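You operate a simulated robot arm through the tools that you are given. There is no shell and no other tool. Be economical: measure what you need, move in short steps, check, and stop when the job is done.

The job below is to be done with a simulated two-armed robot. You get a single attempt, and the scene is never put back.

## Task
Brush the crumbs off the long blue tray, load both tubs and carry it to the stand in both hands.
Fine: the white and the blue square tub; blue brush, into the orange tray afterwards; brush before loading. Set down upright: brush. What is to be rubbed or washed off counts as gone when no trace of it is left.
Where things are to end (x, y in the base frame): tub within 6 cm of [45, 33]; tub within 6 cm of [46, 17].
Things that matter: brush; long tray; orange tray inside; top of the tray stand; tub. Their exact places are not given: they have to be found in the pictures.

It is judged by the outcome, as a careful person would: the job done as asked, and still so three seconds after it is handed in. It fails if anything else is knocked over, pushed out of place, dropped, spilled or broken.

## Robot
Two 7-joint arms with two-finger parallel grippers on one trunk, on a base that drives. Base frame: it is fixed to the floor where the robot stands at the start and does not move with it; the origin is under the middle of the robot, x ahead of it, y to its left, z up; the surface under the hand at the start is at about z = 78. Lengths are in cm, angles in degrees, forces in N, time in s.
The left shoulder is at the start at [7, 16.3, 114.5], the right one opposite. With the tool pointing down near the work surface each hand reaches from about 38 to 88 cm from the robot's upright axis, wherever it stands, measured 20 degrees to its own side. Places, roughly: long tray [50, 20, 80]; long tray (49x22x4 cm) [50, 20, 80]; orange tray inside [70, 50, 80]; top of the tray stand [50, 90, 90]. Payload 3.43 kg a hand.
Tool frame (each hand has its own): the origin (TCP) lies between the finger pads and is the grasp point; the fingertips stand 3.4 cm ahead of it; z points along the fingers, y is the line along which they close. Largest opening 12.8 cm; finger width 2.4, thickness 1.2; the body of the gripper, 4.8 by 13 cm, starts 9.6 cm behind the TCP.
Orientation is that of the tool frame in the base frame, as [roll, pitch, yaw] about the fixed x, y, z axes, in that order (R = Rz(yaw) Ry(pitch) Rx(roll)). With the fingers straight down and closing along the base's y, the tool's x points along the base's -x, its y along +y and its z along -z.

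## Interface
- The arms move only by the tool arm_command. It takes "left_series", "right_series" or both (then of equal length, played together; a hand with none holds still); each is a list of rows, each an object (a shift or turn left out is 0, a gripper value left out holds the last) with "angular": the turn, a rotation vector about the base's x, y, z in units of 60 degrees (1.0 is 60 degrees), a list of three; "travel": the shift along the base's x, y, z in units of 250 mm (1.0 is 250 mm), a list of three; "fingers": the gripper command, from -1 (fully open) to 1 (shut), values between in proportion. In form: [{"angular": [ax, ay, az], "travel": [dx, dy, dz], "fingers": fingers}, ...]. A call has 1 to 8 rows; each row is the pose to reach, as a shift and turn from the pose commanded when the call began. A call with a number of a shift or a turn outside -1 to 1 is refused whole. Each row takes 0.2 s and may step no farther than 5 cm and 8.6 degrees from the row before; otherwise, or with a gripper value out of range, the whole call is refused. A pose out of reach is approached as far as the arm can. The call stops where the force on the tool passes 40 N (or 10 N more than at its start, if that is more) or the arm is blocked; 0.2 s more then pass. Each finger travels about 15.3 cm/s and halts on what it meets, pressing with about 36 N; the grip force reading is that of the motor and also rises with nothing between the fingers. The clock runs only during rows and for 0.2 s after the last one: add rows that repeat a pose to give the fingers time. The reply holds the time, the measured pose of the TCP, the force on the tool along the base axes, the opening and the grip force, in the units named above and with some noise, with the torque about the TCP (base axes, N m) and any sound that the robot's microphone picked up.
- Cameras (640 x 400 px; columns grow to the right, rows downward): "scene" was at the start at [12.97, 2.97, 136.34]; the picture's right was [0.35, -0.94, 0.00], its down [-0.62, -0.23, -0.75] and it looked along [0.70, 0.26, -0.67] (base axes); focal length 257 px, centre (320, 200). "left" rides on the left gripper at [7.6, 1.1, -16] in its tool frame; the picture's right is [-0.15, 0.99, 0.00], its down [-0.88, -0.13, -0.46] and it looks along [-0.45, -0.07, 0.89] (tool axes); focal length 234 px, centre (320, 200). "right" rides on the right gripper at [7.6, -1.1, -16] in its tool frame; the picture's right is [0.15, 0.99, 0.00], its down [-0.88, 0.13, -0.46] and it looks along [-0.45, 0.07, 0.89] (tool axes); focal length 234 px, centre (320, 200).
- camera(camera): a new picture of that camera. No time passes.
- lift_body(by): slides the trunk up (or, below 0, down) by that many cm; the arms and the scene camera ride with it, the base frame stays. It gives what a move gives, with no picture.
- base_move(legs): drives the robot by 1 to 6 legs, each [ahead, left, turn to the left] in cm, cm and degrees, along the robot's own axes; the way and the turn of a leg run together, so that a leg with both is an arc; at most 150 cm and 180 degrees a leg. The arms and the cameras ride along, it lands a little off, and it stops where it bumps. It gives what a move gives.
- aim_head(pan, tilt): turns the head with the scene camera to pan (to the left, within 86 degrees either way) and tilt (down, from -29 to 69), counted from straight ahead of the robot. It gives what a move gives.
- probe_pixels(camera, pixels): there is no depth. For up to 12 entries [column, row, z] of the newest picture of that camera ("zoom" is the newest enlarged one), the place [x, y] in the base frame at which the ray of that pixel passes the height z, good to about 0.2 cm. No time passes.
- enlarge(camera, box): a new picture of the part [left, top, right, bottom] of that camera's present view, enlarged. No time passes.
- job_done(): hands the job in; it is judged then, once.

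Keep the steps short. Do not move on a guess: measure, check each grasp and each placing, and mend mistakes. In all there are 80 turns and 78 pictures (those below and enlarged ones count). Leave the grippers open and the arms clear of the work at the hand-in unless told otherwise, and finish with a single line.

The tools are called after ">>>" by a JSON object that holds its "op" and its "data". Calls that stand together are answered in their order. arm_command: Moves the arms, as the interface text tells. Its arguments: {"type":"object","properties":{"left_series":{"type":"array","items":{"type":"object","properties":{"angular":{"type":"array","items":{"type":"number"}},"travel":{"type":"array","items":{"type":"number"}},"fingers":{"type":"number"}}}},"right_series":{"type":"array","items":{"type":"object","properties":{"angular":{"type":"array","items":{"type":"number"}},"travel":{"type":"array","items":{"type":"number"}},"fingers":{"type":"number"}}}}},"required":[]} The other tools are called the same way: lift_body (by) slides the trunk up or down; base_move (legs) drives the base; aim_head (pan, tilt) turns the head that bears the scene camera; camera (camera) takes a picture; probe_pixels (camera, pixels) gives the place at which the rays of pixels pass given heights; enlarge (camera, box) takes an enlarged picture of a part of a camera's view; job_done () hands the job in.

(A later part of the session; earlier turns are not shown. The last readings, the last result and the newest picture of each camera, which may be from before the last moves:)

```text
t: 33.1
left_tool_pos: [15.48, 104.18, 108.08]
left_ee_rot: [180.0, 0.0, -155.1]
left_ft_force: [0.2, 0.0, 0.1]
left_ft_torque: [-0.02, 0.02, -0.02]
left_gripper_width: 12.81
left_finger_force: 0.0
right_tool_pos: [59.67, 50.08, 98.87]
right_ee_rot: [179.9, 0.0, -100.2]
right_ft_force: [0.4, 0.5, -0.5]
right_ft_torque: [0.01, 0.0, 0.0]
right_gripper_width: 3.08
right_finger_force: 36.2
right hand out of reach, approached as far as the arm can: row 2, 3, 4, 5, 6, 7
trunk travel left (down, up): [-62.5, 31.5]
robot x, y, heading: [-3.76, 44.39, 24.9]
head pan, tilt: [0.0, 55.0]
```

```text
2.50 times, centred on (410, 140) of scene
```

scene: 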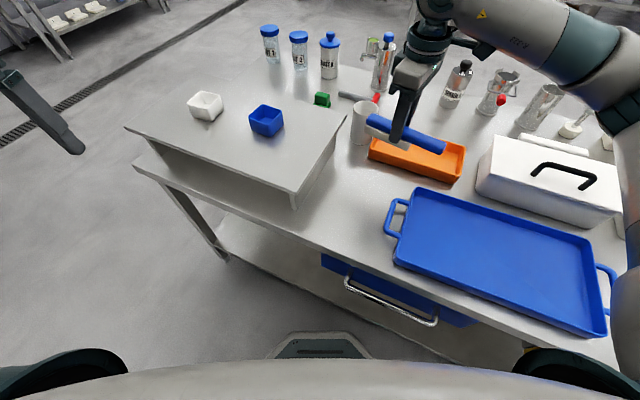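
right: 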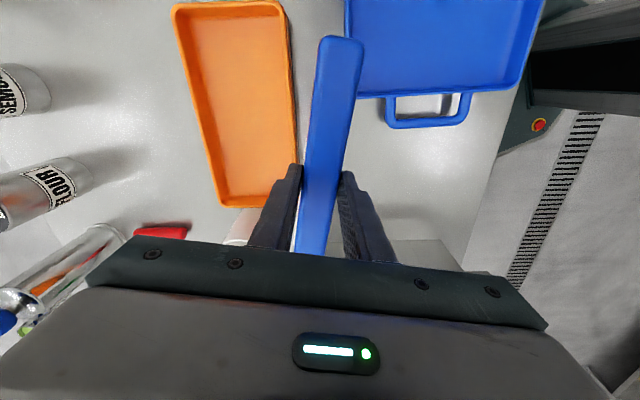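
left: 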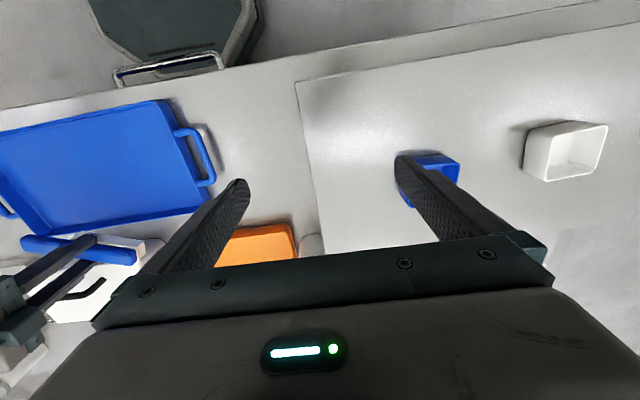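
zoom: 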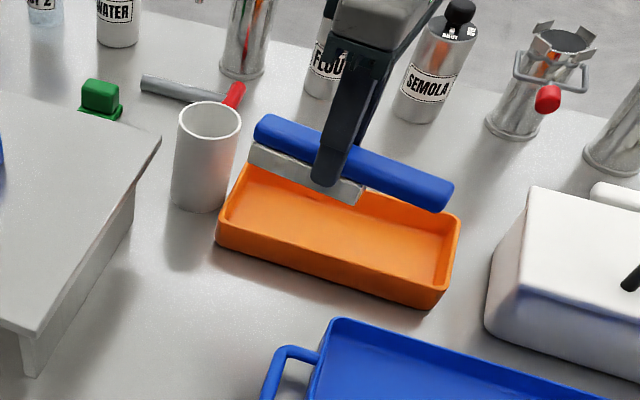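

The yaw limit follows the direction from the right shoulder to the target, so the robot needs to stand farther right. I'll raise the hand, undo the turn and drive back to y≈26.

>>> {"op": "arm_command", "data": {"right_series": [{"travel": [0, 0, 0.16]}, {"travel": [0, 0, 0.2]}, {"travel": [0, 0, 0.2]}]}}

>>> {"op": "base_move", "data": {"legs": [[0, 0, -25], [4, -18, 0]]}}

>>> {"op": "arm_command", "data": {"right_series": [{"travel": [0, 0.16, 0]}, {"travel": [0, 0.32, 0]}, {"travel": [0, 0.5, 0]}, {"travel": [0, 0.68, 0]}, {"travel": [0, 0.86, 0]}, {"travel": [0, 1.0, 0]}, {"travel": [0, 1.0, 0]}]}}

```text
t: 33.9
left_tool_pos: [15.54, 104.08, 108.15]
left_ee_rot: [180.0, 0.1, -155.1]
left_ft_force: [-0.1, 0.0, 0.3]
left_ft_torque: [0.03, -0.02, 0.0]
left_gripper_width: 12.8
left_finger_force: 0.0
right_tool_pos: [59.78, 50.14, 104.07]
right_ee_rot: [179.9, 0.0, -100.0]
right_ft_force: [-0.1, 0.1, 0.4]
right_ft_torque: [0.01, -0.02, 0.02]
right_gripper_width: 3.1
right_finger_force: 35.7
trunk travel left (down, up): [-62.5, 31.5]
robot x, y, heading: [-3.9, 45.13, 24.8]
head pan, tilt: [0.0, 55.0]
```

```text
t: 36.7
left_tool_pos: [42.67, 72.48, 108.07]
left_ee_rot: [180.0, 0.0, -179.8]
left_ft_force: [0.3, -0.6, 0.0]
left_ft_torque: [0.05, -0.01, 0.04]
left_gripper_width: 12.8
left_finger_force: 0.0
right_tool_pos: [60.36, 4.96, 104.08]
right_ee_rot: [-180.0, 0.0, -124.9]
right_ft_force: [0.6, 0.0, -0.4]
right_ft_torque: [-0.01, 0.01, 0.01]
right_gripper_width: 3.06
right_finger_force: 36.4
trunk travel left (down, up): [-62.5, 31.5]
robot x, y, heading: [0.1, 26.2, 0.4]
head pan, tilt: [0.0, 55.0]
```

```text
t: 38.3
left_tool_pos: [42.64, 72.47, 108.09]
left_ee_rot: [179.8, 0.0, -179.8]
left_ft_force: [0.0, -0.4, 0.3]
left_ft_torque: [0.02, 0.01, 0.0]
left_gripper_width: 12.8
left_finger_force: 0.1
right_tool_pos: [60.48, 29.78, 104.56]
right_ee_rot: [-180.0, 0.0, -124.9]
right_ft_force: [-0.6, -1.1, -0.6]
right_ft_torque: [0.02, 0.03, 0.0]
right_gripper_width: 3.12
right_finger_force: 35.8
trunk travel left (down, up): [-62.5, 31.5]
robot x, y, heading: [0.07, 26.25, 0.1]
head pan, tilt: [0.0, 55.0]
```

Good. Now on to (70.3, 49), turning 22° as it goes.

>>> {"op": "arm_command", "data": {"right_series": [{"angular": [0, 0, 0.06], "travel": [0.06, 0.16, 0]}, {"angular": [0, 0, 0.12], "travel": [0.12, 0.32, 0]}, {"angular": [0, 0, 0.18], "travel": [0.2, 0.48, 0]}, {"angular": [0, 0, 0.26], "travel": [0.28, 0.64, 0]}, {"angular": [0, 0, 0.32], "travel": [0.34, 0.74, 0]}, {"angular": [0, 0, 0.36], "travel": [0.392, 0.77, -0.04]}, {"angular": [0, 0, 0.36], "travel": [0.392, 0.77, -0.04]}]}}

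>>> {"op": "camera", "data": {"camera": "scene"}}

>>> {"op": "camera", "data": {"camera": "right"}}

```text
t: 39.9
left_tool_pos: [42.74, 72.27, 108.1]
left_ee_rot: [179.9, 0.0, -179.8]
left_ft_force: [0.7, 0.4, 1.0]
left_ft_torque: [0.01, 0.06, -0.01]
left_gripper_width: 12.79
left_finger_force: 0.1
right_tool_pos: [60.61, 43.64, 104.3]
right_ee_rot: [179.2, 2.1, -112.5]
right_ft_force: [0.1, 0.0, -0.3]
right_ft_torque: [-0.01, 0.01, -0.01]
right_gripper_width: 3.1
right_finger_force: 36.0
right hand out of reach, approached as far as the arm can: row 3, 4, 5, 6, 7
trunk travel left (down, up): [-62.5, 31.5]
robot x, y, heading: [0.26, 26.43, -0.1]
head pan, tilt: [0.0, 55.0]
```

```text
44 pictures are left
```

scene: 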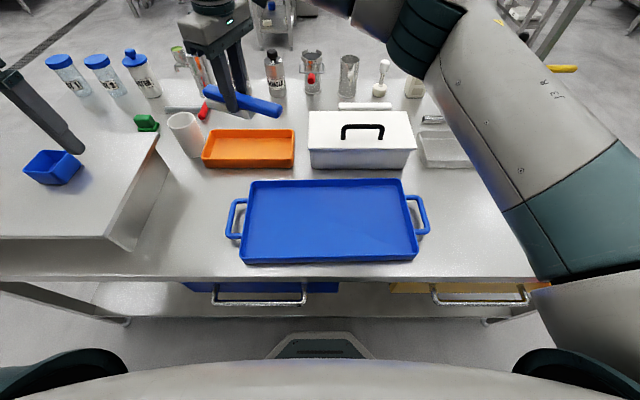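

```text
43 pictures are left
```

right: 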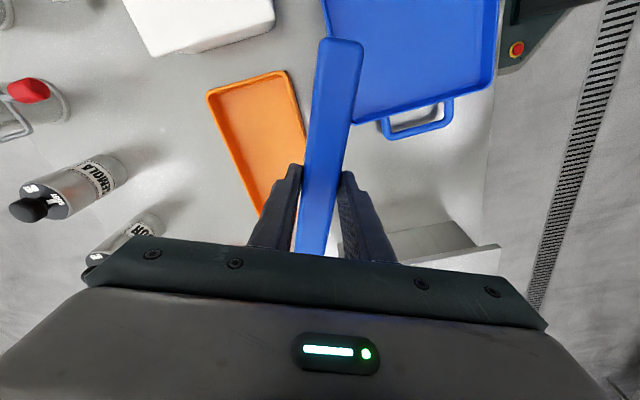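

Cross-body reach is limited too. I'll try the opposite turn of the hand (brush head towards -y): bring it back in front of the right shoulder while unwinding.

>>> {"op": "arm_command", "data": {"right_series": [{"angular": [0, 0, -0.125], "travel": [-0.04, -0.15, 0]}, {"angular": [0, 0, -0.25], "travel": [-0.08, -0.3, 0]}, {"angular": [0, 0, -0.375], "travel": [-0.12, -0.45, 0]}, {"angular": [0, 0, -0.5], "travel": [-0.16, -0.6, 0]}, {"angular": [0, 0, -0.625], "travel": [-0.2, -0.75, 0]}, {"angular": [0, 0, -0.75], "travel": [-0.24, -0.9, 0]}, {"angular": [0, 0, -0.875], "travel": [-0.28, -1.0, 0]}, {"angular": [0, 0, -1.0], "travel": [-0.32, -1.0, 0]}]}}

>>> {"op": "arm_command", "data": {"right_series": [{"angular": [0, 0, -0.125], "travel": [0, -0.1, 0]}, {"angular": [0, 0, -0.25], "travel": [0, -0.2, 0]}, {"angular": [0, 0, -0.375], "travel": [0, -0.3, 0]}, {"angular": [0, 0, -0.5], "travel": [0, -0.3, 0]}, {"angular": [0, 0, -0.625], "travel": [0, -0.3, 0]}, {"angular": [0, 0, -0.75], "travel": [0, -0.3, 0]}, {"angular": [0, 0, -0.875], "travel": [0, -0.3, 0]}, {"angular": [0, 0, -1.0], "travel": [0, -0.3, 0]}]}}

>>> {"op": "arm_command", "data": {"right_series": [{"angular": [0, 0, -0.125], "travel": [0.08, 0, 0]}, {"angular": [0, 0, -0.25], "travel": [0.16, 0, 0]}, {"angular": [0, 0, -0.375], "travel": [0.24, 0, 0]}, {"angular": [0, 0, -0.375], "travel": [0.3, 0, 0]}, {"angular": [0, 0, -0.375], "travel": [0.3, 0, 0]}]}}

>>> {"op": "camera", "data": {"camera": "scene"}}

```text
t: 41.7
left_tool_pos: [42.54, 72.46, 107.99]
left_ee_rot: [179.9, 0.0, -179.7]
left_ft_force: [0.0, -0.2, -0.3]
left_ft_torque: [0.02, -0.02, 0.0]
left_gripper_width: 12.77
left_finger_force: 0.2
right_tool_pos: [52.09, 17.93, 104.0]
right_ee_rot: [179.2, 2.1, -172.5]
right_ft_force: [-0.6, 0.5, 0.0]
right_ft_torque: [0.0, 0.04, -0.03]
right_gripper_width: 3.1
right_finger_force: 36.3
trunk travel left (down, up): [-62.5, 31.5]
robot x, y, heading: [0.23, 26.51, 0.2]
head pan, tilt: [0.0, 55.0]
```

```text
t: 43.5
left_tool_pos: [42.56, 72.49, 108.25]
left_ee_rot: [-180.0, 0.1, -179.8]
left_ft_force: [0.1, 0.1, 0.5]
left_ft_torque: [0.02, -0.02, -0.01]
left_gripper_width: 12.81
left_finger_force: 0.0
right_tool_pos: [52.28, 10.42, 103.86]
right_ee_rot: [179.3, 2.0, 127.6]
right_ft_force: [-0.7, -0.3, -1.0]
right_ft_torque: [-0.01, 0.0, 0.06]
right_gripper_width: 3.08
right_finger_force: 35.6
trunk travel left (down, up): [-62.5, 31.5]
robot x, y, heading: [0.02, 26.94, 0.1]
head pan, tilt: [0.0, 55.0]
```

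```text
t: 44.7
left_tool_pos: [42.61, 72.53, 107.93]
left_ee_rot: [-180.0, 0.0, -179.7]
left_ft_force: [-0.4, -0.4, 0.3]
left_ft_torque: [0.01, 0.01, 0.02]
left_gripper_width: 12.82
left_finger_force: 0.1
right_tool_pos: [59.4, 10.25, 104.05]
right_ee_rot: [179.4, 2.2, 105.1]
right_ft_force: [0.1, -0.1, -1.2]
right_ft_torque: [0.01, 0.02, 0.01]
right_gripper_width: 3.12
right_finger_force: 35.8
trunk travel left (down, up): [-62.5, 31.5]
robot x, y, heading: [0.04, 26.2, 0.2]
head pan, tilt: [0.0, 55.0]
```

```text
42 pictures are left
```

scene: 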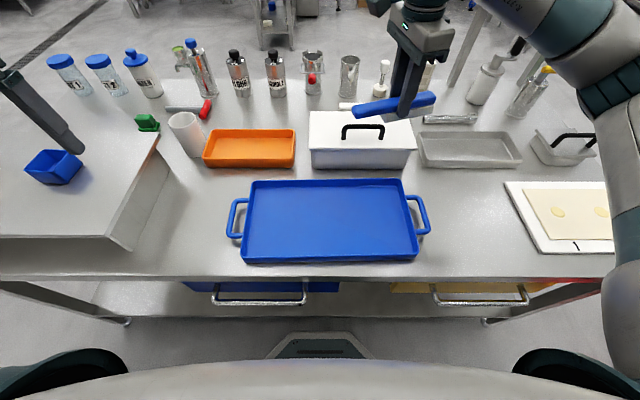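

That direction works: yaw 105, well in reach. I'll level the small tilt and extend to x≈70.4 (the brush bottom is at 99, above the white box handle).

>>> {"op": "arm_command", "data": {"right_series": [{"angular": [0.031, 0.019, -0.06], "travel": [0.14, 0, 0]}, {"angular": [0.031, 0.019, -0.12], "travel": [0.3, 0, 0]}, {"angular": [0.031, 0.019, -0.2], "travel": [0.43, 0, 0]}, {"angular": [0.031, 0.019, -0.2], "travel": [0.43, 0, 0]}]}}

>>> {"op": "base_move", "data": {"legs": [[0, 36, 0]]}}

>>> {"op": "camera", "data": {"camera": "scene"}}

>>> {"op": "camera", "data": {"camera": "right"}}

```text
t: 45.7
left_tool_pos: [42.5, 72.54, 108.1]
left_ee_rot: [179.9, 0.0, -179.9]
left_ft_force: [0.1, -0.5, 0.2]
left_ft_torque: [-0.01, -0.03, -0.02]
left_gripper_width: 12.8
left_finger_force: 0.0
right_tool_pos: [70.33, 10.46, 104.08]
right_ee_rot: [-179.9, 0.0, 93.1]
right_ft_force: [0.0, 0.2, -0.4]
right_ft_torque: [0.02, -0.05, -0.02]
right_gripper_width: 3.07
right_finger_force: 36.0
trunk travel left (down, up): [-62.5, 31.5]
robot x, y, heading: [-0.06, 26.62, 0.3]
head pan, tilt: [0.0, 55.0]
```

```text
t: 48.0
left_tool_pos: [42.59, 108.82, 108.07]
left_ee_rot: [180.0, 0.0, -179.9]
left_ft_force: [0.7, -0.7, 0.0]
left_ft_torque: [0.02, -0.04, -0.03]
left_gripper_width: 12.8
left_finger_force: 0.0
right_tool_pos: [70.3, 46.69, 104.07]
right_ee_rot: [-179.8, 0.1, 93.0]
right_ft_force: [-0.3, 0.0, -1.0]
right_ft_torque: [0.01, -0.01, 0.02]
right_gripper_width: 3.09
right_finger_force: 36.0
trunk travel left (down, up): [-62.5, 31.5]
robot x, y, heading: [0.08, 62.92, 0.2]
head pan, tilt: [0.0, 55.0]
```

```text
41 pictures are left
```

scene: 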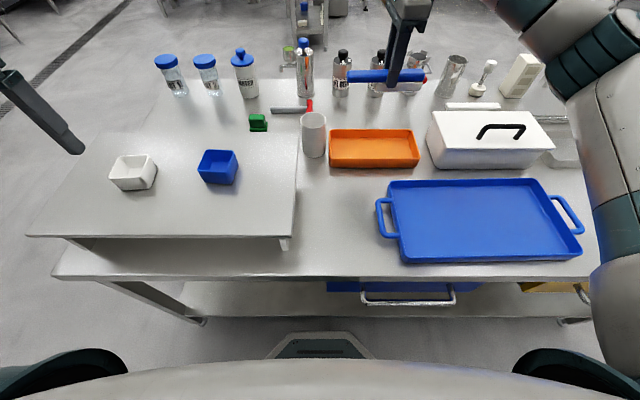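

```text
40 pictures are left
```

right: 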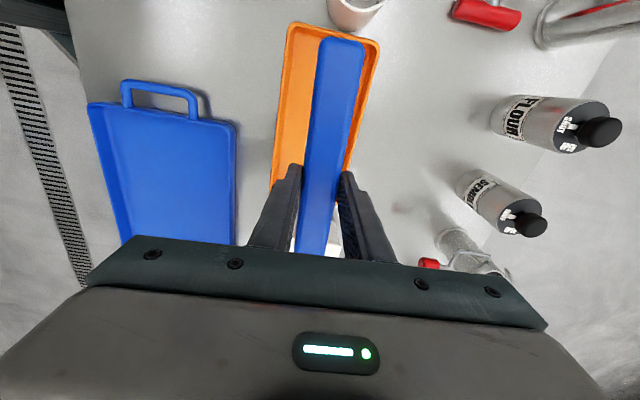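

Now over the orange tray. I'll check its rim from this view before lowering.

>>> {"op": "probe_pixels", "data": {"camera": "scene", "pixels": [[331, 130, 81], [412, 130, 81], [331, 161, 81], [419, 161, 81], [336, 158, 78.6], [412, 157, 78.6], [334, 132, 78.6]]}}

>>> {"op": "probe_pixels", "data": {"camera": "right", "pixels": [[294, 24, 81], [378, 42, 81], [272, 185, 81], [347, 175, 81]]}}

>>> {"op": "enlarge", "data": {"camera": "scene", "box": [280, 50, 460, 180]}}

```text
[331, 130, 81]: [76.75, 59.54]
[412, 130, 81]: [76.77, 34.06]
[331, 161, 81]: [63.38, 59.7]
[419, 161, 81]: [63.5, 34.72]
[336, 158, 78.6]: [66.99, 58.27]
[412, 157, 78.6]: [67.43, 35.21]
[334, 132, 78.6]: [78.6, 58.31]
```

```text
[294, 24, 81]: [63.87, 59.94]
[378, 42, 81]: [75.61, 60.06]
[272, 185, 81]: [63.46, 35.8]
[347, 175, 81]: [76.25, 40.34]
```

```text
3.08 times, centred on (370, 115) of scene
```

zoom: 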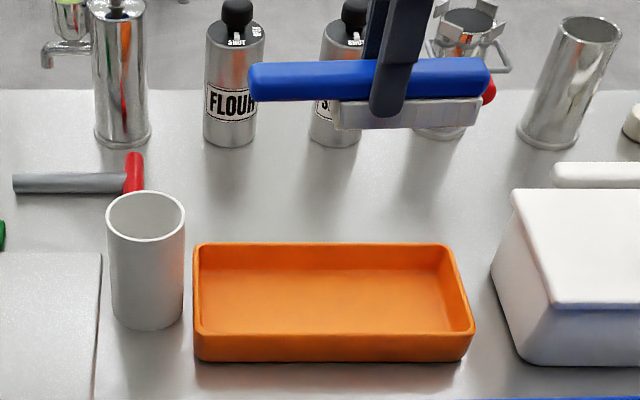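

Centre of the orange tray ≈ (70, 47.2). I'll lower to just above its floor.

>>> {"op": "arm_command", "data": {"right_series": [{"travel": [0, -0.02, -0.18]}, {"travel": [0, -0.03, -0.36]}, {"travel": [0, -0.03, -0.54]}, {"travel": [0, -0.03, -0.7]}, {"travel": [0, -0.03, -0.79]}, {"travel": [0, -0.03, -0.79]}]}}

>>> {"op": "arm_command", "data": {"right_series": [{"travel": [0, 0, -0.012]}, {"travel": [0, 0, -0.02]}, {"travel": [0, 0, -0.026]}, {"travel": [0, 0, -0.026]}]}}

>>> {"op": "enlarge", "data": {"camera": "scene", "box": [280, 50, 460, 180]}}

```text
t: 49.4
left_tool_pos: [42.6, 108.82, 107.97]
left_ee_rot: [-180.0, -0.1, -180.0]
left_ft_force: [-0.3, 0.6, -1.0]
left_ft_torque: [0.02, 0.01, -0.01]
left_gripper_width: 12.79
left_finger_force: 0.0
right_tool_pos: [70.34, 45.76, 84.29]
right_ee_rot: [-179.9, 0.0, 93.0]
right_ft_force: [0.4, 0.0, -0.2]
right_ft_torque: [0.0, 0.01, 0.0]
right_gripper_width: 3.09
right_finger_force: 35.8
trunk travel left (down, up): [-62.5, 31.5]
robot x, y, heading: [0.16, 62.95, -0.2]
head pan, tilt: [0.0, 55.0]
```

```text
t: 50.4
left_tool_pos: [42.5, 108.84, 108.06]
left_ee_rot: [-179.9, -0.1, -179.9]
left_ft_force: [0.1, 0.4, -0.8]
left_ft_torque: [-0.02, 0.0, 0.03]
left_gripper_width: 12.79
left_finger_force: 0.1
right_tool_pos: [70.17, 45.87, 83.6]
right_ee_rot: [-179.8, 0.1, 93.0]
right_ft_force: [0.0, -0.8, -0.9]
right_ft_torque: [0.01, 0.03, -0.01]
right_gripper_width: 3.11
right_finger_force: 35.8
trunk travel left (down, up): [-62.5, 31.5]
robot x, y, heading: [0.31, 63.02, 0.1]
head pan, tilt: [0.0, 55.0]
```

```text
3.08 times, centred on (370, 115) of scene
```

zoom: 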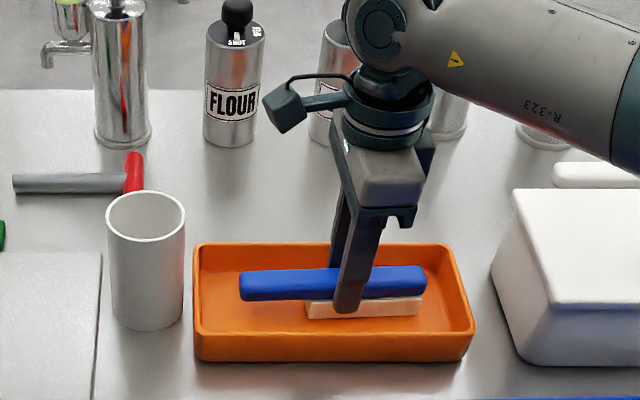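

Almost down. A few more millimetres until I feel force.

>>> {"op": "arm_command", "data": {"right_series": [{"travel": [0, 0, -0.008]}, {"travel": [0, 0, -0.008]}]}}

>>> {"op": "arm_command", "data": {"right_series": [{"travel": [0, 0, -0.006]}, {"travel": [0, 0, -0.006]}]}}

```text
t: 51.0
left_tool_pos: [42.53, 108.79, 108.05]
left_ee_rot: [-180.0, 0.1, -179.9]
left_ft_force: [-0.6, -0.7, 0.5]
left_ft_torque: [0.02, -0.01, -0.01]
left_gripper_width: 12.8
left_finger_force: 0.0
right_tool_pos: [70.32, 45.96, 83.41]
right_ee_rot: [180.0, 0.2, 93.1]
right_ft_force: [2.4, -3.1, 9.4]
right_ft_torque: [-0.36, -0.11, 0.07]
right_gripper_width: 3.05
right_finger_force: 35.2
trunk travel left (down, up): [-62.5, 31.5]
robot x, y, heading: [0.2, 62.67, -0.0]
head pan, tilt: [0.0, 55.0]
```

```text
t: 51.6
left_tool_pos: [42.55, 108.82, 108.1]
left_ee_rot: [-180.0, 0.1, -179.9]
left_ft_force: [0.2, -0.5, -1.0]
left_ft_torque: [0.0, -0.01, -0.02]
left_gripper_width: 12.78
left_finger_force: 0.0
right_tool_pos: [70.27, 45.94, 83.53]
right_ee_rot: [179.7, 0.0, 93.0]
right_ft_force: [7.6, -4.6, 26.3]
right_ft_torque: [-0.56, -0.3, 0.08]
right_gripper_width: 3.11
right_finger_force: 35.9
trunk travel left (down, up): [-62.5, 31.5]
robot x, y, heading: [-0.03, 63.02, -0.0]
head pan, tilt: [0.0, 55.0]
```

It rests on the floor. I'll open partly, rise straight up and check.

>>> {"op": "arm_command", "data": {"right_series": [{"travel": [0, 0, 0.006], "fingers": 0.3}, {"travel": [0, 0, 0.006], "fingers": 0.05}, {"travel": [0, 0, 0.006], "fingers": 0.05}, {"travel": [0, 0, 0.1], "fingers": 0.05}, {"travel": [0, 0, 0.28], "fingers": 0.05}, {"travel": [0, 0, 0.46], "fingers": 0.05}, {"travel": [0, 0, 0.64], "fingers": 0.05}, {"travel": [0, 0, 0.82], "fingers": 0.05}]}}

>>> {"op": "enlarge", "data": {"camera": "scene", "box": [280, 50, 460, 180]}}

>>> {"op": "enlarge", "data": {"camera": "scene", "box": [20, 110, 310, 260]}}

>>> {"op": "probe_pixels", "data": {"camera": "scene", "pixels": [[27, 236, 90], [291, 237, 90], [296, 132, 90], [133, 160, 96], [220, 152, 96]]}}

```text
t: 53.4
left_tool_pos: [42.49, 108.8, 108.04]
left_ee_rot: [-180.0, 0.0, -179.9]
left_ft_force: [-0.2, 0.6, -0.8]
left_ft_torque: [-0.01, 0.03, 0.02]
left_gripper_width: 12.79
left_finger_force: 0.1
right_tool_pos: [70.46, 45.95, 103.61]
right_ee_rot: [-179.9, 0.1, 93.1]
right_ft_force: [0.1, 0.3, 0.2]
right_ft_torque: [-0.02, 0.01, -0.02]
right_gripper_width: 6.07
right_finger_force: 0.0
trunk travel left (down, up): [-62.5, 31.5]
robot x, y, heading: [0.04, 63.02, -0.0]
head pan, tilt: [0.0, 55.0]
```

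```text
3.08 times, centred on (370, 115) of scene
```

zoom: 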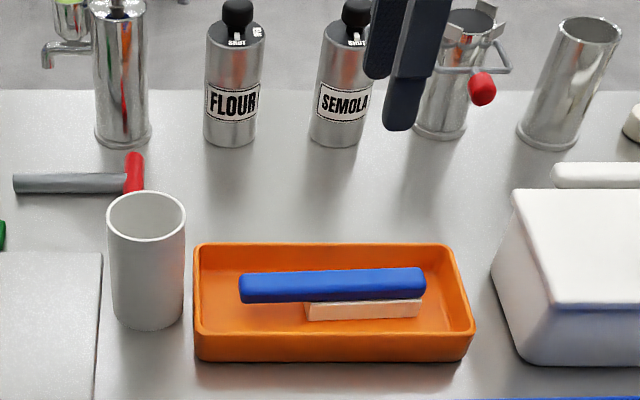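

```text
2.21 times, centred on (165, 185) of scene
```

zoom: 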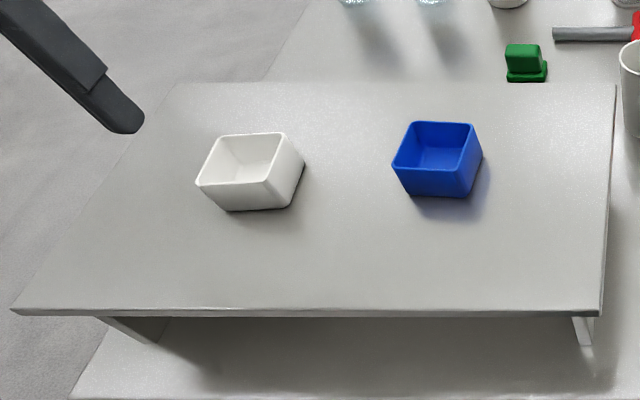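

```text
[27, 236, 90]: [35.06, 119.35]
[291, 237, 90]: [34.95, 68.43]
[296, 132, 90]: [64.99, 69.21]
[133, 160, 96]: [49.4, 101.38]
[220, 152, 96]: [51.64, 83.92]
```

The brush stands upright in the orange tray. The stand top is x 35–65, y 68.5–119.5. Now the tubs: I'll take a left-hand picture and measure their rims.

>>> {"op": "camera", "data": {"camera": "left"}}

>>> {"op": "enlarge", "data": {"camera": "scene", "box": [90, 130, 260, 210]}}

```text
35 pictures are left
```

left: 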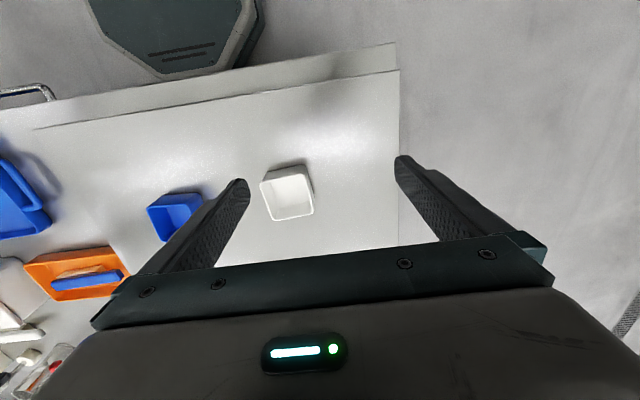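

```text
3.76 times, centred on (175, 170) of scene
```

zoom: 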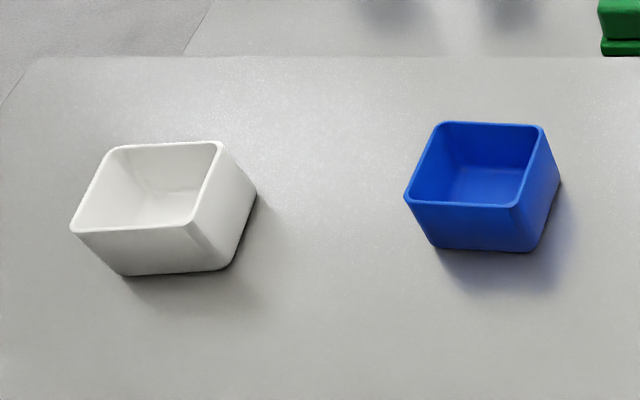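

>>> {"op": "probe_pixels", "data": {"camera": "zoom", "pixels": [[72, 230, 96], [192, 224, 96], [220, 143, 96], [115, 147, 96], [405, 200, 96], [518, 205, 96], [542, 126, 96], [440, 123, 96], [124, 274, 90], [230, 268, 90], [435, 247, 90], [532, 250, 90]]}}

>>> {"op": "probe_pixels", "data": {"camera": "left", "pixels": [[262, 183, 96], [305, 176, 96], [314, 213, 96], [272, 221, 96], [262, 183, 95], [314, 213, 95]]}}

```text
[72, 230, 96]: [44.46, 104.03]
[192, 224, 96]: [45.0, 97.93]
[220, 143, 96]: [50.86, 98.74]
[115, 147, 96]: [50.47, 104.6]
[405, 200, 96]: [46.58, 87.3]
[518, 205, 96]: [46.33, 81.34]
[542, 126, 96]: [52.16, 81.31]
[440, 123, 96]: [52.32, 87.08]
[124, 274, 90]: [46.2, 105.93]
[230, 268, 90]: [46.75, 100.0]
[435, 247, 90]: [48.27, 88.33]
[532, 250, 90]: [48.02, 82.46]
```

```text
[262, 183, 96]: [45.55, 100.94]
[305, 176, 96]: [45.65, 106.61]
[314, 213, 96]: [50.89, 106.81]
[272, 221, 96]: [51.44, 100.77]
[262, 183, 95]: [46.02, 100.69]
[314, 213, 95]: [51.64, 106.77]
```

White tub: rim centre ≈ (49.5, 103.1); blue ≈ (51.1, 85.1); tops ≈ z 94, about 6.5 cm wide. I'll pick both at once, left the white and right the blue, with the robot standing at y≈94. First I'll unwind the right hand and bring the two hands to an 18 cm spacing.

>>> {"op": "arm_command", "data": {"right_series": [{"angular": [0, 0, 0.125], "travel": [-0.1, 0, 0.04], "fingers": -0.4}, {"angular": [0, 0, 0.25], "travel": [-0.2, 0, 0.08]}, {"angular": [0, 0, 0.375], "travel": [-0.3, 0, 0.12]}, {"angular": [0, 0, 0.5], "travel": [-0.4, 0, 0.16]}, {"angular": [0, 0, 0.625], "travel": [-0.5, 0, 0.16]}, {"angular": [0, 0, 0.75], "travel": [-0.6, 0, 0.16]}, {"angular": [0, 0, 0.875], "travel": [-0.7, 0, 0.16]}, {"angular": [0, 0, 1.0], "travel": [-0.78, 0, 0.16]}], "left_series": [{"travel": [0.035, -0.12, 0], "fingers": -0.4}, {"travel": [0.07, -0.24, 0]}, {"travel": [0.105, -0.36, 0]}, {"travel": [0.14, -0.48, 0]}, {"travel": [0.175, -0.6, 0]}, {"travel": [0.21, -0.72, 0]}, {"travel": [0.245, -0.84, 0]}, {"travel": [0.28, -0.96, 0]}]}}

>>> {"op": "arm_command", "data": {"right_series": [{"angular": [0, 0, 0.1125], "travel": [0, 0.08, 0]}, {"angular": [0, 0, 0.225], "travel": [0, 0.16, 0]}, {"angular": [0, 0, 0.3375], "travel": [0, 0.24, 0]}, {"angular": [0, 0, 0.45], "travel": [0, 0.32, 0]}, {"angular": [0, 0, 0.45], "travel": [0, 0.32, 0]}], "left_series": [{"travel": [0, -0.13, 0]}, {"travel": [0, -0.26, 0]}, {"travel": [0, -0.39, 0]}, {"travel": [0, -0.5, 0]}, {"travel": [0, -0.5, 0]}]}}

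>>> {"op": "base_move", "data": {"legs": [[0, 31, 0]]}}

>>> {"op": "camera", "data": {"camera": "left"}}

>>> {"op": "camera", "data": {"camera": "right"}}

```text
t: 55.2
left_tool_pos: [49.51, 84.63, 108.01]
left_ee_rot: [179.8, 0.0, -179.9]
left_ft_force: [0.2, -0.4, 0.3]
left_ft_torque: [0.02, -0.02, -0.01]
left_gripper_width: 8.98
left_finger_force: 0.0
right_tool_pos: [50.47, 45.83, 107.92]
right_ee_rot: [-179.8, 0.0, 153.2]
right_ft_force: [0.5, 0.8, -0.6]
right_ft_torque: [0.04, -0.01, 0.02]
right_gripper_width: 8.96
right_finger_force: 0.0
trunk travel left (down, up): [-62.5, 31.5]
robot x, y, heading: [0.14, 62.92, -0.0]
head pan, tilt: [0.0, 55.0]
```

```text
t: 56.4
left_tool_pos: [49.5, 74.97, 108.05]
left_ee_rot: [-179.9, 0.0, -179.8]
left_ft_force: [-0.4, -0.6, -0.7]
left_ft_torque: [-0.02, -0.01, -0.04]
left_gripper_width: 8.98
left_finger_force: 0.1
left hand out of reach, approached as far as the arm can: row 4, 5
right_tool_pos: [50.36, 53.98, 107.61]
right_ee_rot: [-179.9, 0.0, -179.8]
right_ft_force: [-0.8, -0.3, -0.5]
right_ft_torque: [-0.01, -0.02, -0.01]
right_gripper_width: 8.96
right_finger_force: 0.1
trunk travel left (down, up): [-62.5, 31.5]
robot x, y, heading: [0.13, 63.02, 0.3]
head pan, tilt: [0.0, 55.0]
```

```text
t: 58.5
left_tool_pos: [49.61, 105.75, 107.97]
left_ee_rot: [-179.9, -0.1, -179.9]
left_ft_force: [-0.3, -0.2, -0.3]
left_ft_torque: [0.02, 0.0, 0.02]
left_gripper_width: 8.95
left_finger_force: 0.1
right_tool_pos: [50.43, 84.8, 107.59]
right_ee_rot: [-179.9, -0.1, -179.9]
right_ft_force: [-0.4, -1.6, 0.8]
right_ft_torque: [-0.01, 0.0, -0.02]
right_gripper_width: 8.95
right_finger_force: 0.1
trunk travel left (down, up): [-62.5, 31.5]
robot x, y, heading: [0.32, 93.37, 0.2]
head pan, tilt: [0.0, 55.0]
```

```text
33 pictures are left
```

left: 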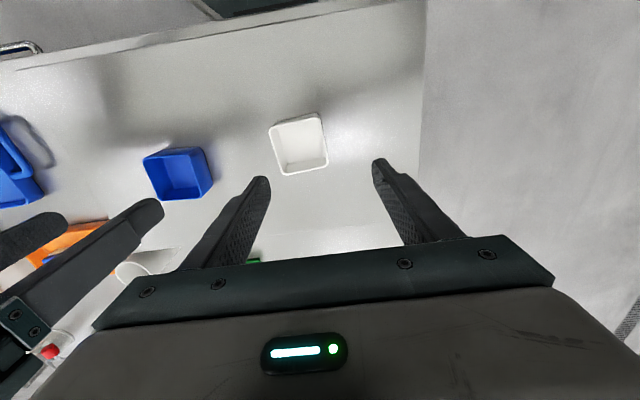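

```text
32 pictures are left
```

right: 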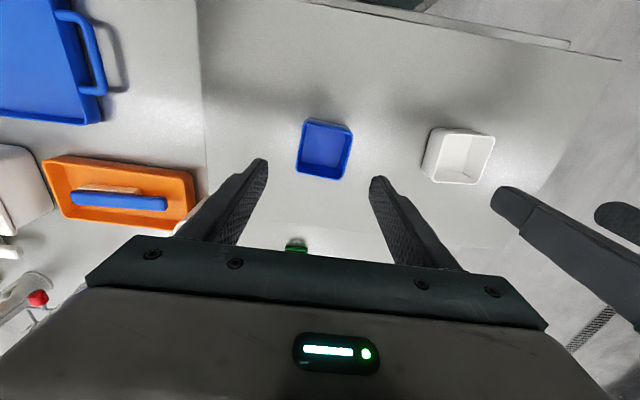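

Left reaches no closer to the middle than about 12 cm. I'll measure the tubs exactly from both hand pictures.

>>> {"op": "probe_pixels", "data": {"camera": "left", "pixels": [[269, 126, 94], [320, 114, 94], [329, 166, 94], [283, 175, 94], [144, 160, 94], [200, 150, 94], [213, 185, 94], [162, 199, 94]]}}

>>> {"op": "probe_pixels", "data": {"camera": "right", "pixels": [[307, 120, 94], [353, 130, 94], [341, 180, 94], [296, 169, 94], [441, 130, 94], [495, 137, 94], [480, 185, 94], [432, 178, 94]]}}

```text
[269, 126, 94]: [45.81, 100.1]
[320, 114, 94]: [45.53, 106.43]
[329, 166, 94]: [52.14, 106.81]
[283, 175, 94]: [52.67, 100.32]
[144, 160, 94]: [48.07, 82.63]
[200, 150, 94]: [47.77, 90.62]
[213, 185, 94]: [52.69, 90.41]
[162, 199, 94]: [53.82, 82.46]
```

```text
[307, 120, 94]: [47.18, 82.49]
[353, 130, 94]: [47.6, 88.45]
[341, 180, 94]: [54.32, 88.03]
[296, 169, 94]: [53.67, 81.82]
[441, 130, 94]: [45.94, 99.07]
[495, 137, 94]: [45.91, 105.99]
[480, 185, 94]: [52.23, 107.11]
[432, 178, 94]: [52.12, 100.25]
```

White centre (49.0, 103.4), blue (50.7, 85.2). I'll drive 2.4 cm right, then correct the hands and descend to z 97.

>>> {"op": "base_move", "data": {"legs": [[0, -2.4, 0]]}}

>>> {"op": "arm_command", "data": {"right_series": [{"travel": [0.006, 0.056, -0.1]}, {"travel": [0.012, 0.112, -0.24]}, {"travel": [0.012, 0.112, -0.36]}, {"travel": [0.012, 0.112, -0.42]}, {"travel": [0.012, 0.112, -0.42]}], "left_series": [{"travel": [-0.02, 0, -0.1]}, {"travel": [-0.024, 0, -0.24]}, {"travel": [-0.024, 0, -0.36]}, {"travel": [-0.024, 0, -0.44]}, {"travel": [-0.024, 0, -0.44]}]}}

>>> {"op": "camera", "data": {"camera": "left"}}

>>> {"op": "camera", "data": {"camera": "right"}}

```text
t: 59.3
left_tool_pos: [49.44, 103.83, 107.84]
left_ee_rot: [-179.9, 0.0, -179.7]
left_ft_force: [0.1, 0.5, -0.2]
left_ft_torque: [-0.02, -0.01, -0.01]
left_gripper_width: 8.97
left_finger_force: 0.0
right_tool_pos: [50.32, 82.71, 107.51]
right_ee_rot: [-179.7, 0.0, -179.9]
right_ft_force: [-0.2, 1.0, -0.3]
right_ft_torque: [-0.02, 0.0, 0.04]
right_gripper_width: 8.95
right_finger_force: 0.0
trunk travel left (down, up): [-62.5, 31.5]
robot x, y, heading: [0.14, 91.47, -0.0]
head pan, tilt: [0.0, 55.0]
```

```text
t: 60.5
left_tool_pos: [48.89, 104.0, 97.11]
left_ee_rot: [-179.8, 0.1, -179.7]
left_ft_force: [0.4, -0.2, -0.5]
left_ft_torque: [-0.01, 0.01, 0.0]
left_gripper_width: 8.94
left_finger_force: 0.0
left hand out of reach, approached as far as the arm can: row 4, 5
right_tool_pos: [50.51, 85.19, 97.09]
right_ee_rot: [-179.9, 0.0, -179.9]
right_ft_force: [-0.3, -0.2, 0.6]
right_ft_torque: [0.01, 0.0, 0.02]
right_gripper_width: 8.96
right_finger_force: 0.0
trunk travel left (down, up): [-62.5, 31.5]
robot x, y, heading: [0.06, 91.25, 0.0]
head pan, tilt: [0.0, 55.0]
```

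```text
31 pictures are left
```

left: 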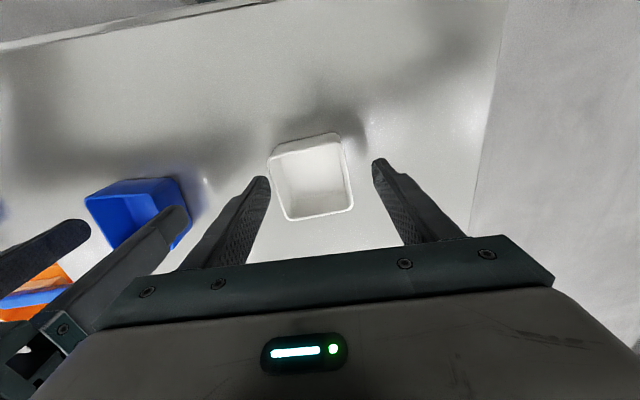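

```text
30 pictures are left
```

right: 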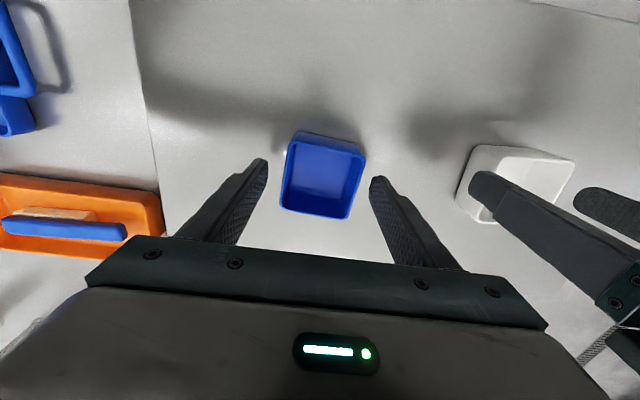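

The left hand is at its reach limit again. I'll rise a little, drive 3.5 cm right for margin, then re-centre and descend.

>>> {"op": "arm_command", "data": {"right_series": [{"travel": [0, 0, 0.14]}, {"travel": [0, 0, 0.14]}], "left_series": [{"travel": [0, 0, 0.14]}, {"travel": [0, 0, 0.14]}]}}

>>> {"op": "base_move", "data": {"legs": [[0, -4, 0]]}}

>>> {"op": "arm_command", "data": {"right_series": [{"travel": [0, 0.08, 0]}, {"travel": [0, 0.15, 0]}, {"travel": [0, 0.15, 0]}], "left_series": [{"travel": [0, 0.08, 0]}, {"travel": [0, 0.13, 0]}, {"travel": [0, 0.13, 0]}]}}

```text
t: 61.1
left_tool_pos: [48.72, 103.84, 100.49]
left_ee_rot: [180.0, 0.0, -179.7]
left_ft_force: [0.8, 0.3, -0.1]
left_ft_torque: [0.01, 0.0, 0.01]
left_gripper_width: 8.96
left_finger_force: 0.0
right_tool_pos: [50.65, 85.21, 100.44]
right_ee_rot: [-179.9, 0.0, -179.9]
right_ft_force: [-0.4, -0.2, 0.1]
right_ft_torque: [0.0, -0.02, 0.0]
right_gripper_width: 8.95
right_finger_force: 0.2
trunk travel left (down, up): [-62.5, 31.5]
robot x, y, heading: [-0.08, 91.3, 0.1]
head pan, tilt: [0.0, 55.0]
```

```text
t: 62.0
left_tool_pos: [48.61, 100.3, 100.48]
left_ee_rot: [-179.8, -0.1, -179.6]
left_ft_force: [-0.6, 0.4, -0.2]
left_ft_torque: [-0.04, 0.02, 0.0]
left_gripper_width: 9.0
left_finger_force: 0.0
right_tool_pos: [50.59, 81.68, 100.51]
right_ee_rot: [-179.8, 0.2, -179.7]
right_ft_force: [0.4, 0.3, 0.5]
right_ft_torque: [-0.02, 0.03, -0.02]
right_gripper_width: 8.94
right_finger_force: 0.0
trunk travel left (down, up): [-62.5, 31.5]
robot x, y, heading: [-0.03, 87.27, 0.5]
head pan, tilt: [0.0, 55.0]
```

```text
t: 62.8
left_tool_pos: [48.61, 103.4, 100.56]
left_ee_rot: [179.9, 0.0, -179.7]
left_ft_force: [0.5, 0.1, -0.1]
left_ft_torque: [-0.02, -0.01, -0.03]
left_gripper_width: 8.99
left_finger_force: 0.1
right_tool_pos: [50.47, 85.48, 100.66]
right_ee_rot: [-179.9, 0.1, -179.7]
right_ft_force: [0.2, 0.3, 0.3]
right_ft_torque: [0.01, 0.02, -0.01]
right_gripper_width: 8.98
right_finger_force: 0.0
trunk travel left (down, up): [-62.5, 31.5]
robot x, y, heading: [0.16, 87.55, 0.1]
head pan, tilt: [0.0, 55.0]
```

Both are centred. I'll descend to z≈94.2 (fingertips 0.8 above the stand) and close.

>>> {"op": "arm_command", "data": {"right_series": [{"travel": [0, -0.01, -0.14]}, {"travel": [0, -0.01, -0.256]}, {"travel": [0, -0.01, -0.256], "fingers": 0.0}, {"travel": [0, -0.01, -0.256], "fingers": 1}, {"travel": [0, -0.01, -0.256], "fingers": 1}, {"travel": [0, -0.01, -0.256], "fingers": 1}], "left_series": [{"travel": [0.016, 0, -0.14]}, {"travel": [0.016, 0, -0.256]}, {"travel": [0.016, 0, -0.256], "fingers": 0.0}, {"travel": [0.016, 0, -0.256], "fingers": 1}, {"travel": [0.016, 0, -0.256], "fingers": 1}, {"travel": [0.016, 0, -0.256], "fingers": 1}]}}

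>>> {"op": "camera", "data": {"camera": "scene"}}

```text
t: 64.2
left_tool_pos: [49.22, 103.49, 94.09]
left_ee_rot: [-180.0, 0.0, -179.6]
left_ft_force: [-0.4, 0.3, 1.1]
left_ft_torque: [-0.02, 0.02, 0.05]
left_gripper_width: 6.52
left_finger_force: 35.8
right_tool_pos: [50.59, 84.95, 94.24]
right_ee_rot: [-180.0, 0.0, -179.7]
right_ft_force: [-0.1, 0.7, -0.3]
right_ft_torque: [0.02, 0.03, 0.0]
right_gripper_width: 6.5
right_finger_force: 36.7
trunk travel left (down, up): [-62.5, 31.5]
robot x, y, heading: [0.17, 86.94, 0.3]
head pan, tilt: [0.0, 55.0]
```

```text
29 pictures are left
```

scene: 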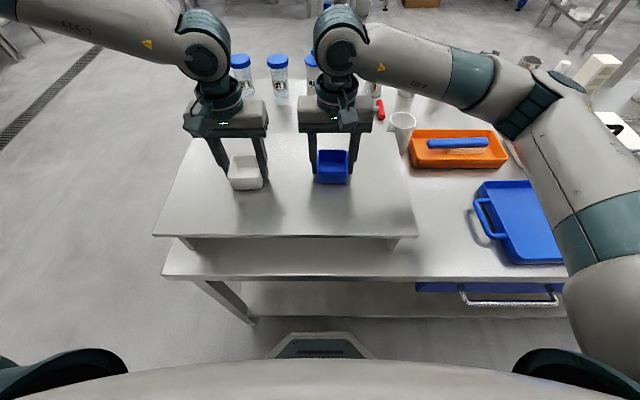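

Both tubs are gripped (6.5 cm). I'll lift and confirm.

>>> {"op": "arm_command", "data": {"right_series": [{"travel": [0, 0, 0.08]}, {"travel": [0, 0, 0.24]}, {"travel": [0, 0, 0.4]}, {"travel": [0, 0, 0.52]}, {"travel": [0, 0, 0.52]}], "left_series": [{"travel": [0, 0, 0.08]}, {"travel": [0, 0, 0.24]}, {"travel": [0, 0, 0.4]}, {"travel": [0, 0, 0.52]}, {"travel": [0, 0, 0.52]}]}}

>>> {"op": "base_move", "data": {"legs": [[0, -69, 0]]}}

>>> {"op": "camera", "data": {"camera": "scene"}}

```text
t: 65.4
left_tool_pos: [48.92, 103.66, 107.12]
left_ee_rot: [179.9, 0.0, -179.6]
left_ft_force: [0.1, 0.1, -1.0]
left_ft_torque: [0.04, 0.04, 0.0]
left_gripper_width: 6.53
left_finger_force: 36.1
right_tool_pos: [50.6, 85.03, 106.85]
right_ee_rot: [-179.9, -0.1, -179.7]
right_ft_force: [0.0, 0.6, 0.2]
right_ft_torque: [-0.03, 0.01, -0.02]
right_gripper_width: 6.52
right_finger_force: 36.0
trunk travel left (down, up): [-62.5, 31.5]
robot x, y, heading: [0.2, 87.45, 0.5]
head pan, tilt: [0.0, 55.0]
```

```text
t: 69.1
left_tool_pos: [49.42, 36.41, 107.15]
left_ee_rot: [-180.0, 0.0, -179.0]
left_ft_force: [0.3, -0.1, 0.0]
left_ft_torque: [0.0, -0.01, 0.01]
left_gripper_width: 6.45
left_finger_force: 35.9
right_tool_pos: [51.24, 17.82, 106.96]
right_ee_rot: [-179.8, -0.1, -179.2]
right_ft_force: [0.3, -0.8, 0.3]
right_ft_torque: [0.0, -0.01, 0.0]
right_gripper_width: 6.48
right_finger_force: 35.6
trunk travel left (down, up): [-62.5, 31.5]
robot x, y, heading: [0.93, 19.94, 1.2]
head pan, tilt: [0.0, 55.0]
```

```text
28 pictures are left
```

scene: 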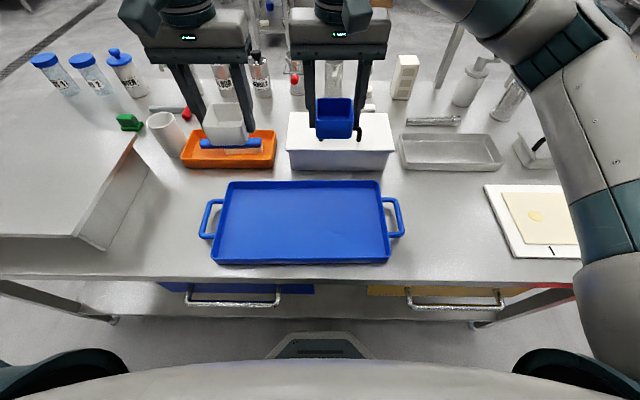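

I'll verify the tray's present position before lowering.

>>> {"op": "probe_pixels", "data": {"camera": "scene", "pixels": [[229, 183, 82], [379, 182, 82], [212, 262, 82], [390, 262, 82], [202, 220, 81], [402, 219, 81]]}}

>>> {"op": "arm_command", "data": {"right_series": [{"travel": [-0.1, -0.015, -0.1]}, {"travel": [-0.2, -0.03, -0.24]}, {"travel": [-0.21, -0.03, -0.4]}, {"travel": [-0.21, -0.03, -0.5]}, {"travel": [-0.21, -0.03, -0.5]}], "left_series": [{"travel": [-0.08, -0.04, -0.1]}, {"travel": [-0.16, -0.09, -0.24]}, {"travel": [-0.17, -0.1, -0.4]}, {"travel": [-0.17, -0.1, -0.5]}, {"travel": [-0.17, -0.1, -0.5]}]}}

>>> {"op": "camera", "data": {"camera": "scene"}}

```text
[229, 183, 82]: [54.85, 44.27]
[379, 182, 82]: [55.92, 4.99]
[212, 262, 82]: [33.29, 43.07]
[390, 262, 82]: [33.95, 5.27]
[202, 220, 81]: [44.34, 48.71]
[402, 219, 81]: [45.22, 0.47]
```

```text
t: 70.3
left_tool_pos: [45.16, 33.96, 94.28]
left_ee_rot: [180.0, 0.0, -179.0]
left_ft_force: [0.5, 0.3, -0.3]
left_ft_torque: [-0.01, 0.01, -0.02]
left_gripper_width: 6.47
left_finger_force: 36.1
right_tool_pos: [45.9, 17.2, 94.46]
right_ee_rot: [-180.0, 0.1, -179.2]
right_ft_force: [0.6, 0.6, -0.3]
right_ft_torque: [-0.01, 0.02, 0.02]
right_gripper_width: 6.47
right_finger_force: 36.4
trunk travel left (down, up): [-62.5, 31.5]
robot x, y, heading: [1.05, 19.53, 0.8]
head pan, tilt: [0.0, 55.0]
```

```text
27 pictures are left
```

scene: 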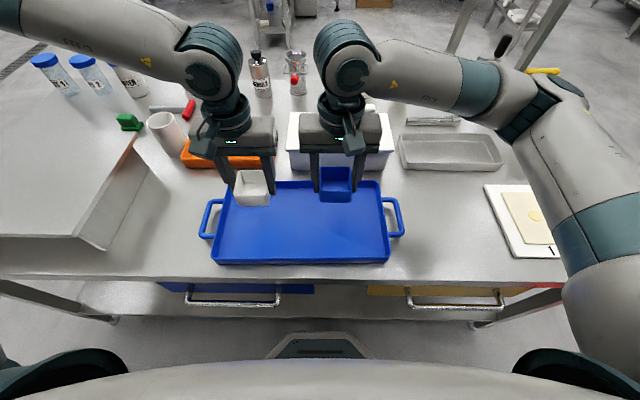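

Positions are good. Lower to z≈83.2.

>>> {"op": "arm_command", "data": {"right_series": [{"travel": [0, 0, -0.16]}, {"travel": [0, 0, -0.32]}, {"travel": [0, 0, -0.42]}, {"travel": [0, 0, -0.45]}, {"travel": [0, 0, -0.45]}], "left_series": [{"travel": [0, 0, -0.16]}, {"travel": [0, 0, -0.32]}, {"travel": [0, 0, -0.42]}, {"travel": [0, 0, -0.445]}, {"travel": [0, 0, -0.445]}]}}

>>> {"op": "arm_command", "data": {"right_series": [{"travel": [0, 0, -0.01]}, {"travel": [0, 0, -0.016]}, {"travel": [0, 0, -0.016]}], "left_series": [{"travel": [0, 0, -0.01]}, {"travel": [0, 0, -0.016]}, {"travel": [0, 0, -0.016]}]}}

```text
t: 71.5
left_tool_pos: [44.62, 37.22, 85.61]
left_ee_rot: [-179.8, 0.0, -179.1]
left_ft_force: [-0.9, 0.0, -0.3]
left_ft_torque: [-0.03, 0.0, 0.0]
left_gripper_width: 6.49
left_finger_force: 36.2
left hand out of reach, approached as far as the arm can: row 1, 2, 3, 4, 5
right_tool_pos: [46.0, 16.9, 82.95]
right_ee_rot: [-179.8, 0.2, -179.3]
right_ft_force: [-0.3, 0.2, -0.2]
right_ft_torque: [0.03, -0.03, 0.0]
right_gripper_width: 6.44
right_finger_force: 35.6
trunk travel left (down, up): [-62.5, 31.5]
robot x, y, heading: [0.69, 19.7, 0.9]
head pan, tilt: [0.0, 55.0]
```

```text
t: 72.3
left_tool_pos: [44.83, 37.26, 85.5]
left_ee_rot: [-179.9, 0.0, -179.0]
left_ft_force: [-0.8, 0.4, -0.8]
left_ft_torque: [0.0, -0.02, -0.02]
left_gripper_width: 6.47
left_finger_force: 36.1
right_tool_pos: [46.01, 17.04, 82.92]
right_ee_rot: [-179.9, 0.0, -179.2]
right_ft_force: [-1.0, 0.4, -0.2]
right_ft_torque: [0.0, -0.01, 0.01]
right_gripper_width: 6.44
right_finger_force: 36.3
trunk travel left (down, up): [-62.5, 31.5]
robot x, y, heading: [0.66, 20.0, 0.9]
head pan, tilt: [0.0, 55.0]
```

The left is at its limit again, so I'll place the right (blue) tub first and then drive right for the white one.

>>> {"op": "arm_command", "data": {"right_series": [{"travel": [0, 0, -0.01]}, {"travel": [0, 0, -0.02]}, {"travel": [0, 0, -0.02]}], "left_series": [{"travel": [0, 0, 0.04]}, {"travel": [0, 0, 0.12]}, {"travel": [0, 0, 0.12]}]}}

```text
t: 73.1
left_tool_pos: [44.88, 37.11, 88.49]
left_ee_rot: [179.9, 0.1, -179.1]
left_ft_force: [0.1, 0.3, -0.3]
left_ft_torque: [0.0, 0.0, 0.0]
left_gripper_width: 6.48
left_finger_force: 36.1
right_tool_pos: [46.03, 17.14, 82.6]
right_ee_rot: [180.0, 0.3, -179.1]
right_ft_force: [3.9, -4.3, 29.4]
right_ft_torque: [-0.06, 0.05, -0.08]
right_gripper_width: 6.48
right_finger_force: 35.8
trunk travel left (down, up): [-62.5, 31.5]
robot x, y, heading: [0.83, 19.77, 0.7]
head pan, tilt: [0.0, 55.0]
```

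Blue is on the floor. Release gently and rise, with the left hand rising too.

>>> {"op": "arm_command", "data": {"right_series": [{"travel": [0, 0, 0.01], "fingers": -0.1}, {"travel": [0, 0, 0.01], "fingers": -0.3}, {"travel": [0, 0, 0.01], "fingers": -0.3}, {"travel": [0, 0, 0.14], "fingers": -0.3}, {"travel": [0, 0, 0.3], "fingers": -0.3}, {"travel": [0, 0, 0.48], "fingers": -0.3}, {"travel": [0, 0, 0.6], "fingers": -0.3}, {"travel": [0, 0, 0.6], "fingers": -0.3}], "left_series": [{}, {}, {}, {"travel": [0, 0, 0.1]}, {"travel": [0, 0, 0.2]}, {"travel": [0, 0, 0.32]}, {"travel": [0, 0, 0.32]}, {"travel": [0, 0, 0.32]}]}}

>>> {"op": "base_move", "data": {"legs": [[0, -8, -0.8]]}}

>>> {"op": "camera", "data": {"camera": "scene"}}

```text
t: 74.9
left_tool_pos: [45.1, 37.24, 96.56]
left_ee_rot: [-180.0, 0.1, -179.1]
left_ft_force: [-0.1, 0.2, 0.4]
left_ft_torque: [0.0, -0.01, -0.02]
left_gripper_width: 6.46
left_finger_force: 35.6
right_tool_pos: [45.9, 17.27, 97.41]
right_ee_rot: [-179.9, 0.0, -179.2]
right_ft_force: [-0.5, 0.0, -0.6]
right_ft_torque: [-0.04, 0.03, 0.02]
right_gripper_width: 8.32
right_finger_force: 0.0
trunk travel left (down, up): [-62.5, 31.5]
robot x, y, heading: [0.93, 19.54, 0.9]
head pan, tilt: [0.0, 55.0]
```

```text
t: 76.0
left_tool_pos: [45.44, 28.73, 96.51]
left_ee_rot: [-179.9, 0.1, -179.7]
left_ft_force: [0.2, 1.1, 0.5]
left_ft_torque: [0.0, -0.03, -0.02]
left_gripper_width: 6.5
left_finger_force: 35.9
right_tool_pos: [46.09, 8.82, 97.45]
right_ee_rot: [-179.9, 0.1, -179.9]
right_ft_force: [-0.6, -0.3, 0.4]
right_ft_torque: [0.0, 0.0, 0.01]
right_gripper_width: 8.34
right_finger_force: 0.1
trunk travel left (down, up): [-62.5, 31.5]
robot x, y, heading: [0.69, 11.76, -0.0]
head pan, tilt: [0.0, 55.0]
```

```text
26 pictures are left
```

scene: 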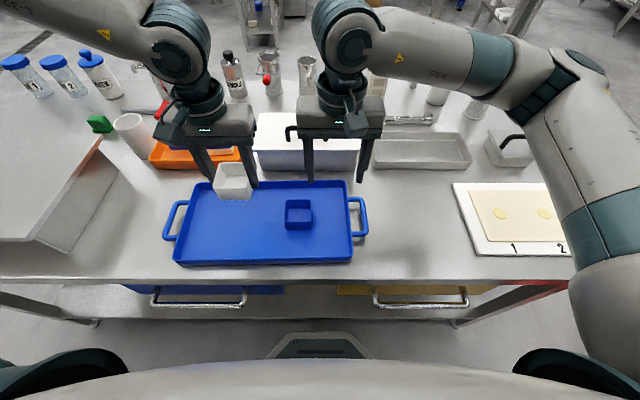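

Blue stands well. Now white: shift to y=33 and lower.

>>> {"op": "arm_command", "data": {"left_series": [{"travel": [-0.01, 0.12, 0]}, {"travel": [-0.016, 0.172, -0.08]}, {"travel": [-0.016, 0.172, -0.26]}, {"travel": [-0.016, 0.172, -0.42]}, {"travel": [-0.016, 0.172, -0.53]}, {"travel": [-0.016, 0.172, -0.53]}]}}

>>> {"op": "arm_command", "data": {"left_series": [{"travel": [0, 0, -0.016]}, {"travel": [0, 0, -0.026]}, {"travel": [0, 0, -0.026]}]}}

```text
t: 77.4
left_tool_pos: [45.13, 33.1, 83.38]
left_ee_rot: [179.9, 0.1, -179.9]
left_ft_force: [0.0, -0.2, -0.5]
left_ft_torque: [-0.01, -0.01, -0.01]
left_gripper_width: 6.48
left_finger_force: 36.1
right_tool_pos: [45.98, 8.81, 97.53]
right_ee_rot: [-179.9, 0.1, -180.0]
right_ft_force: [0.5, -0.4, -0.3]
right_ft_torque: [0.02, 0.03, -0.04]
right_gripper_width: 8.33
right_finger_force: 0.1
trunk travel left (down, up): [-62.5, 31.5]
robot x, y, heading: [1.18, 11.91, 0.1]
head pan, tilt: [0.0, 55.0]
```

```text
t: 78.2
left_tool_pos: [45.1, 33.07, 82.59]
left_ee_rot: [-180.0, 0.1, -179.9]
left_ft_force: [0.0, -0.4, -0.5]
left_ft_torque: [0.01, -0.01, 0.04]
left_gripper_width: 6.48
left_finger_force: 36.1
right_tool_pos: [46.12, 8.92, 97.46]
right_ee_rot: [-179.9, 0.0, -179.9]
right_ft_force: [0.5, 0.0, -0.3]
right_ft_torque: [0.0, 0.03, 0.0]
right_gripper_width: 8.29
right_finger_force: 0.0
trunk travel left (down, up): [-62.5, 31.5]
robot x, y, heading: [0.65, 11.63, 0.2]
head pan, tilt: [0.0, 55.0]
```

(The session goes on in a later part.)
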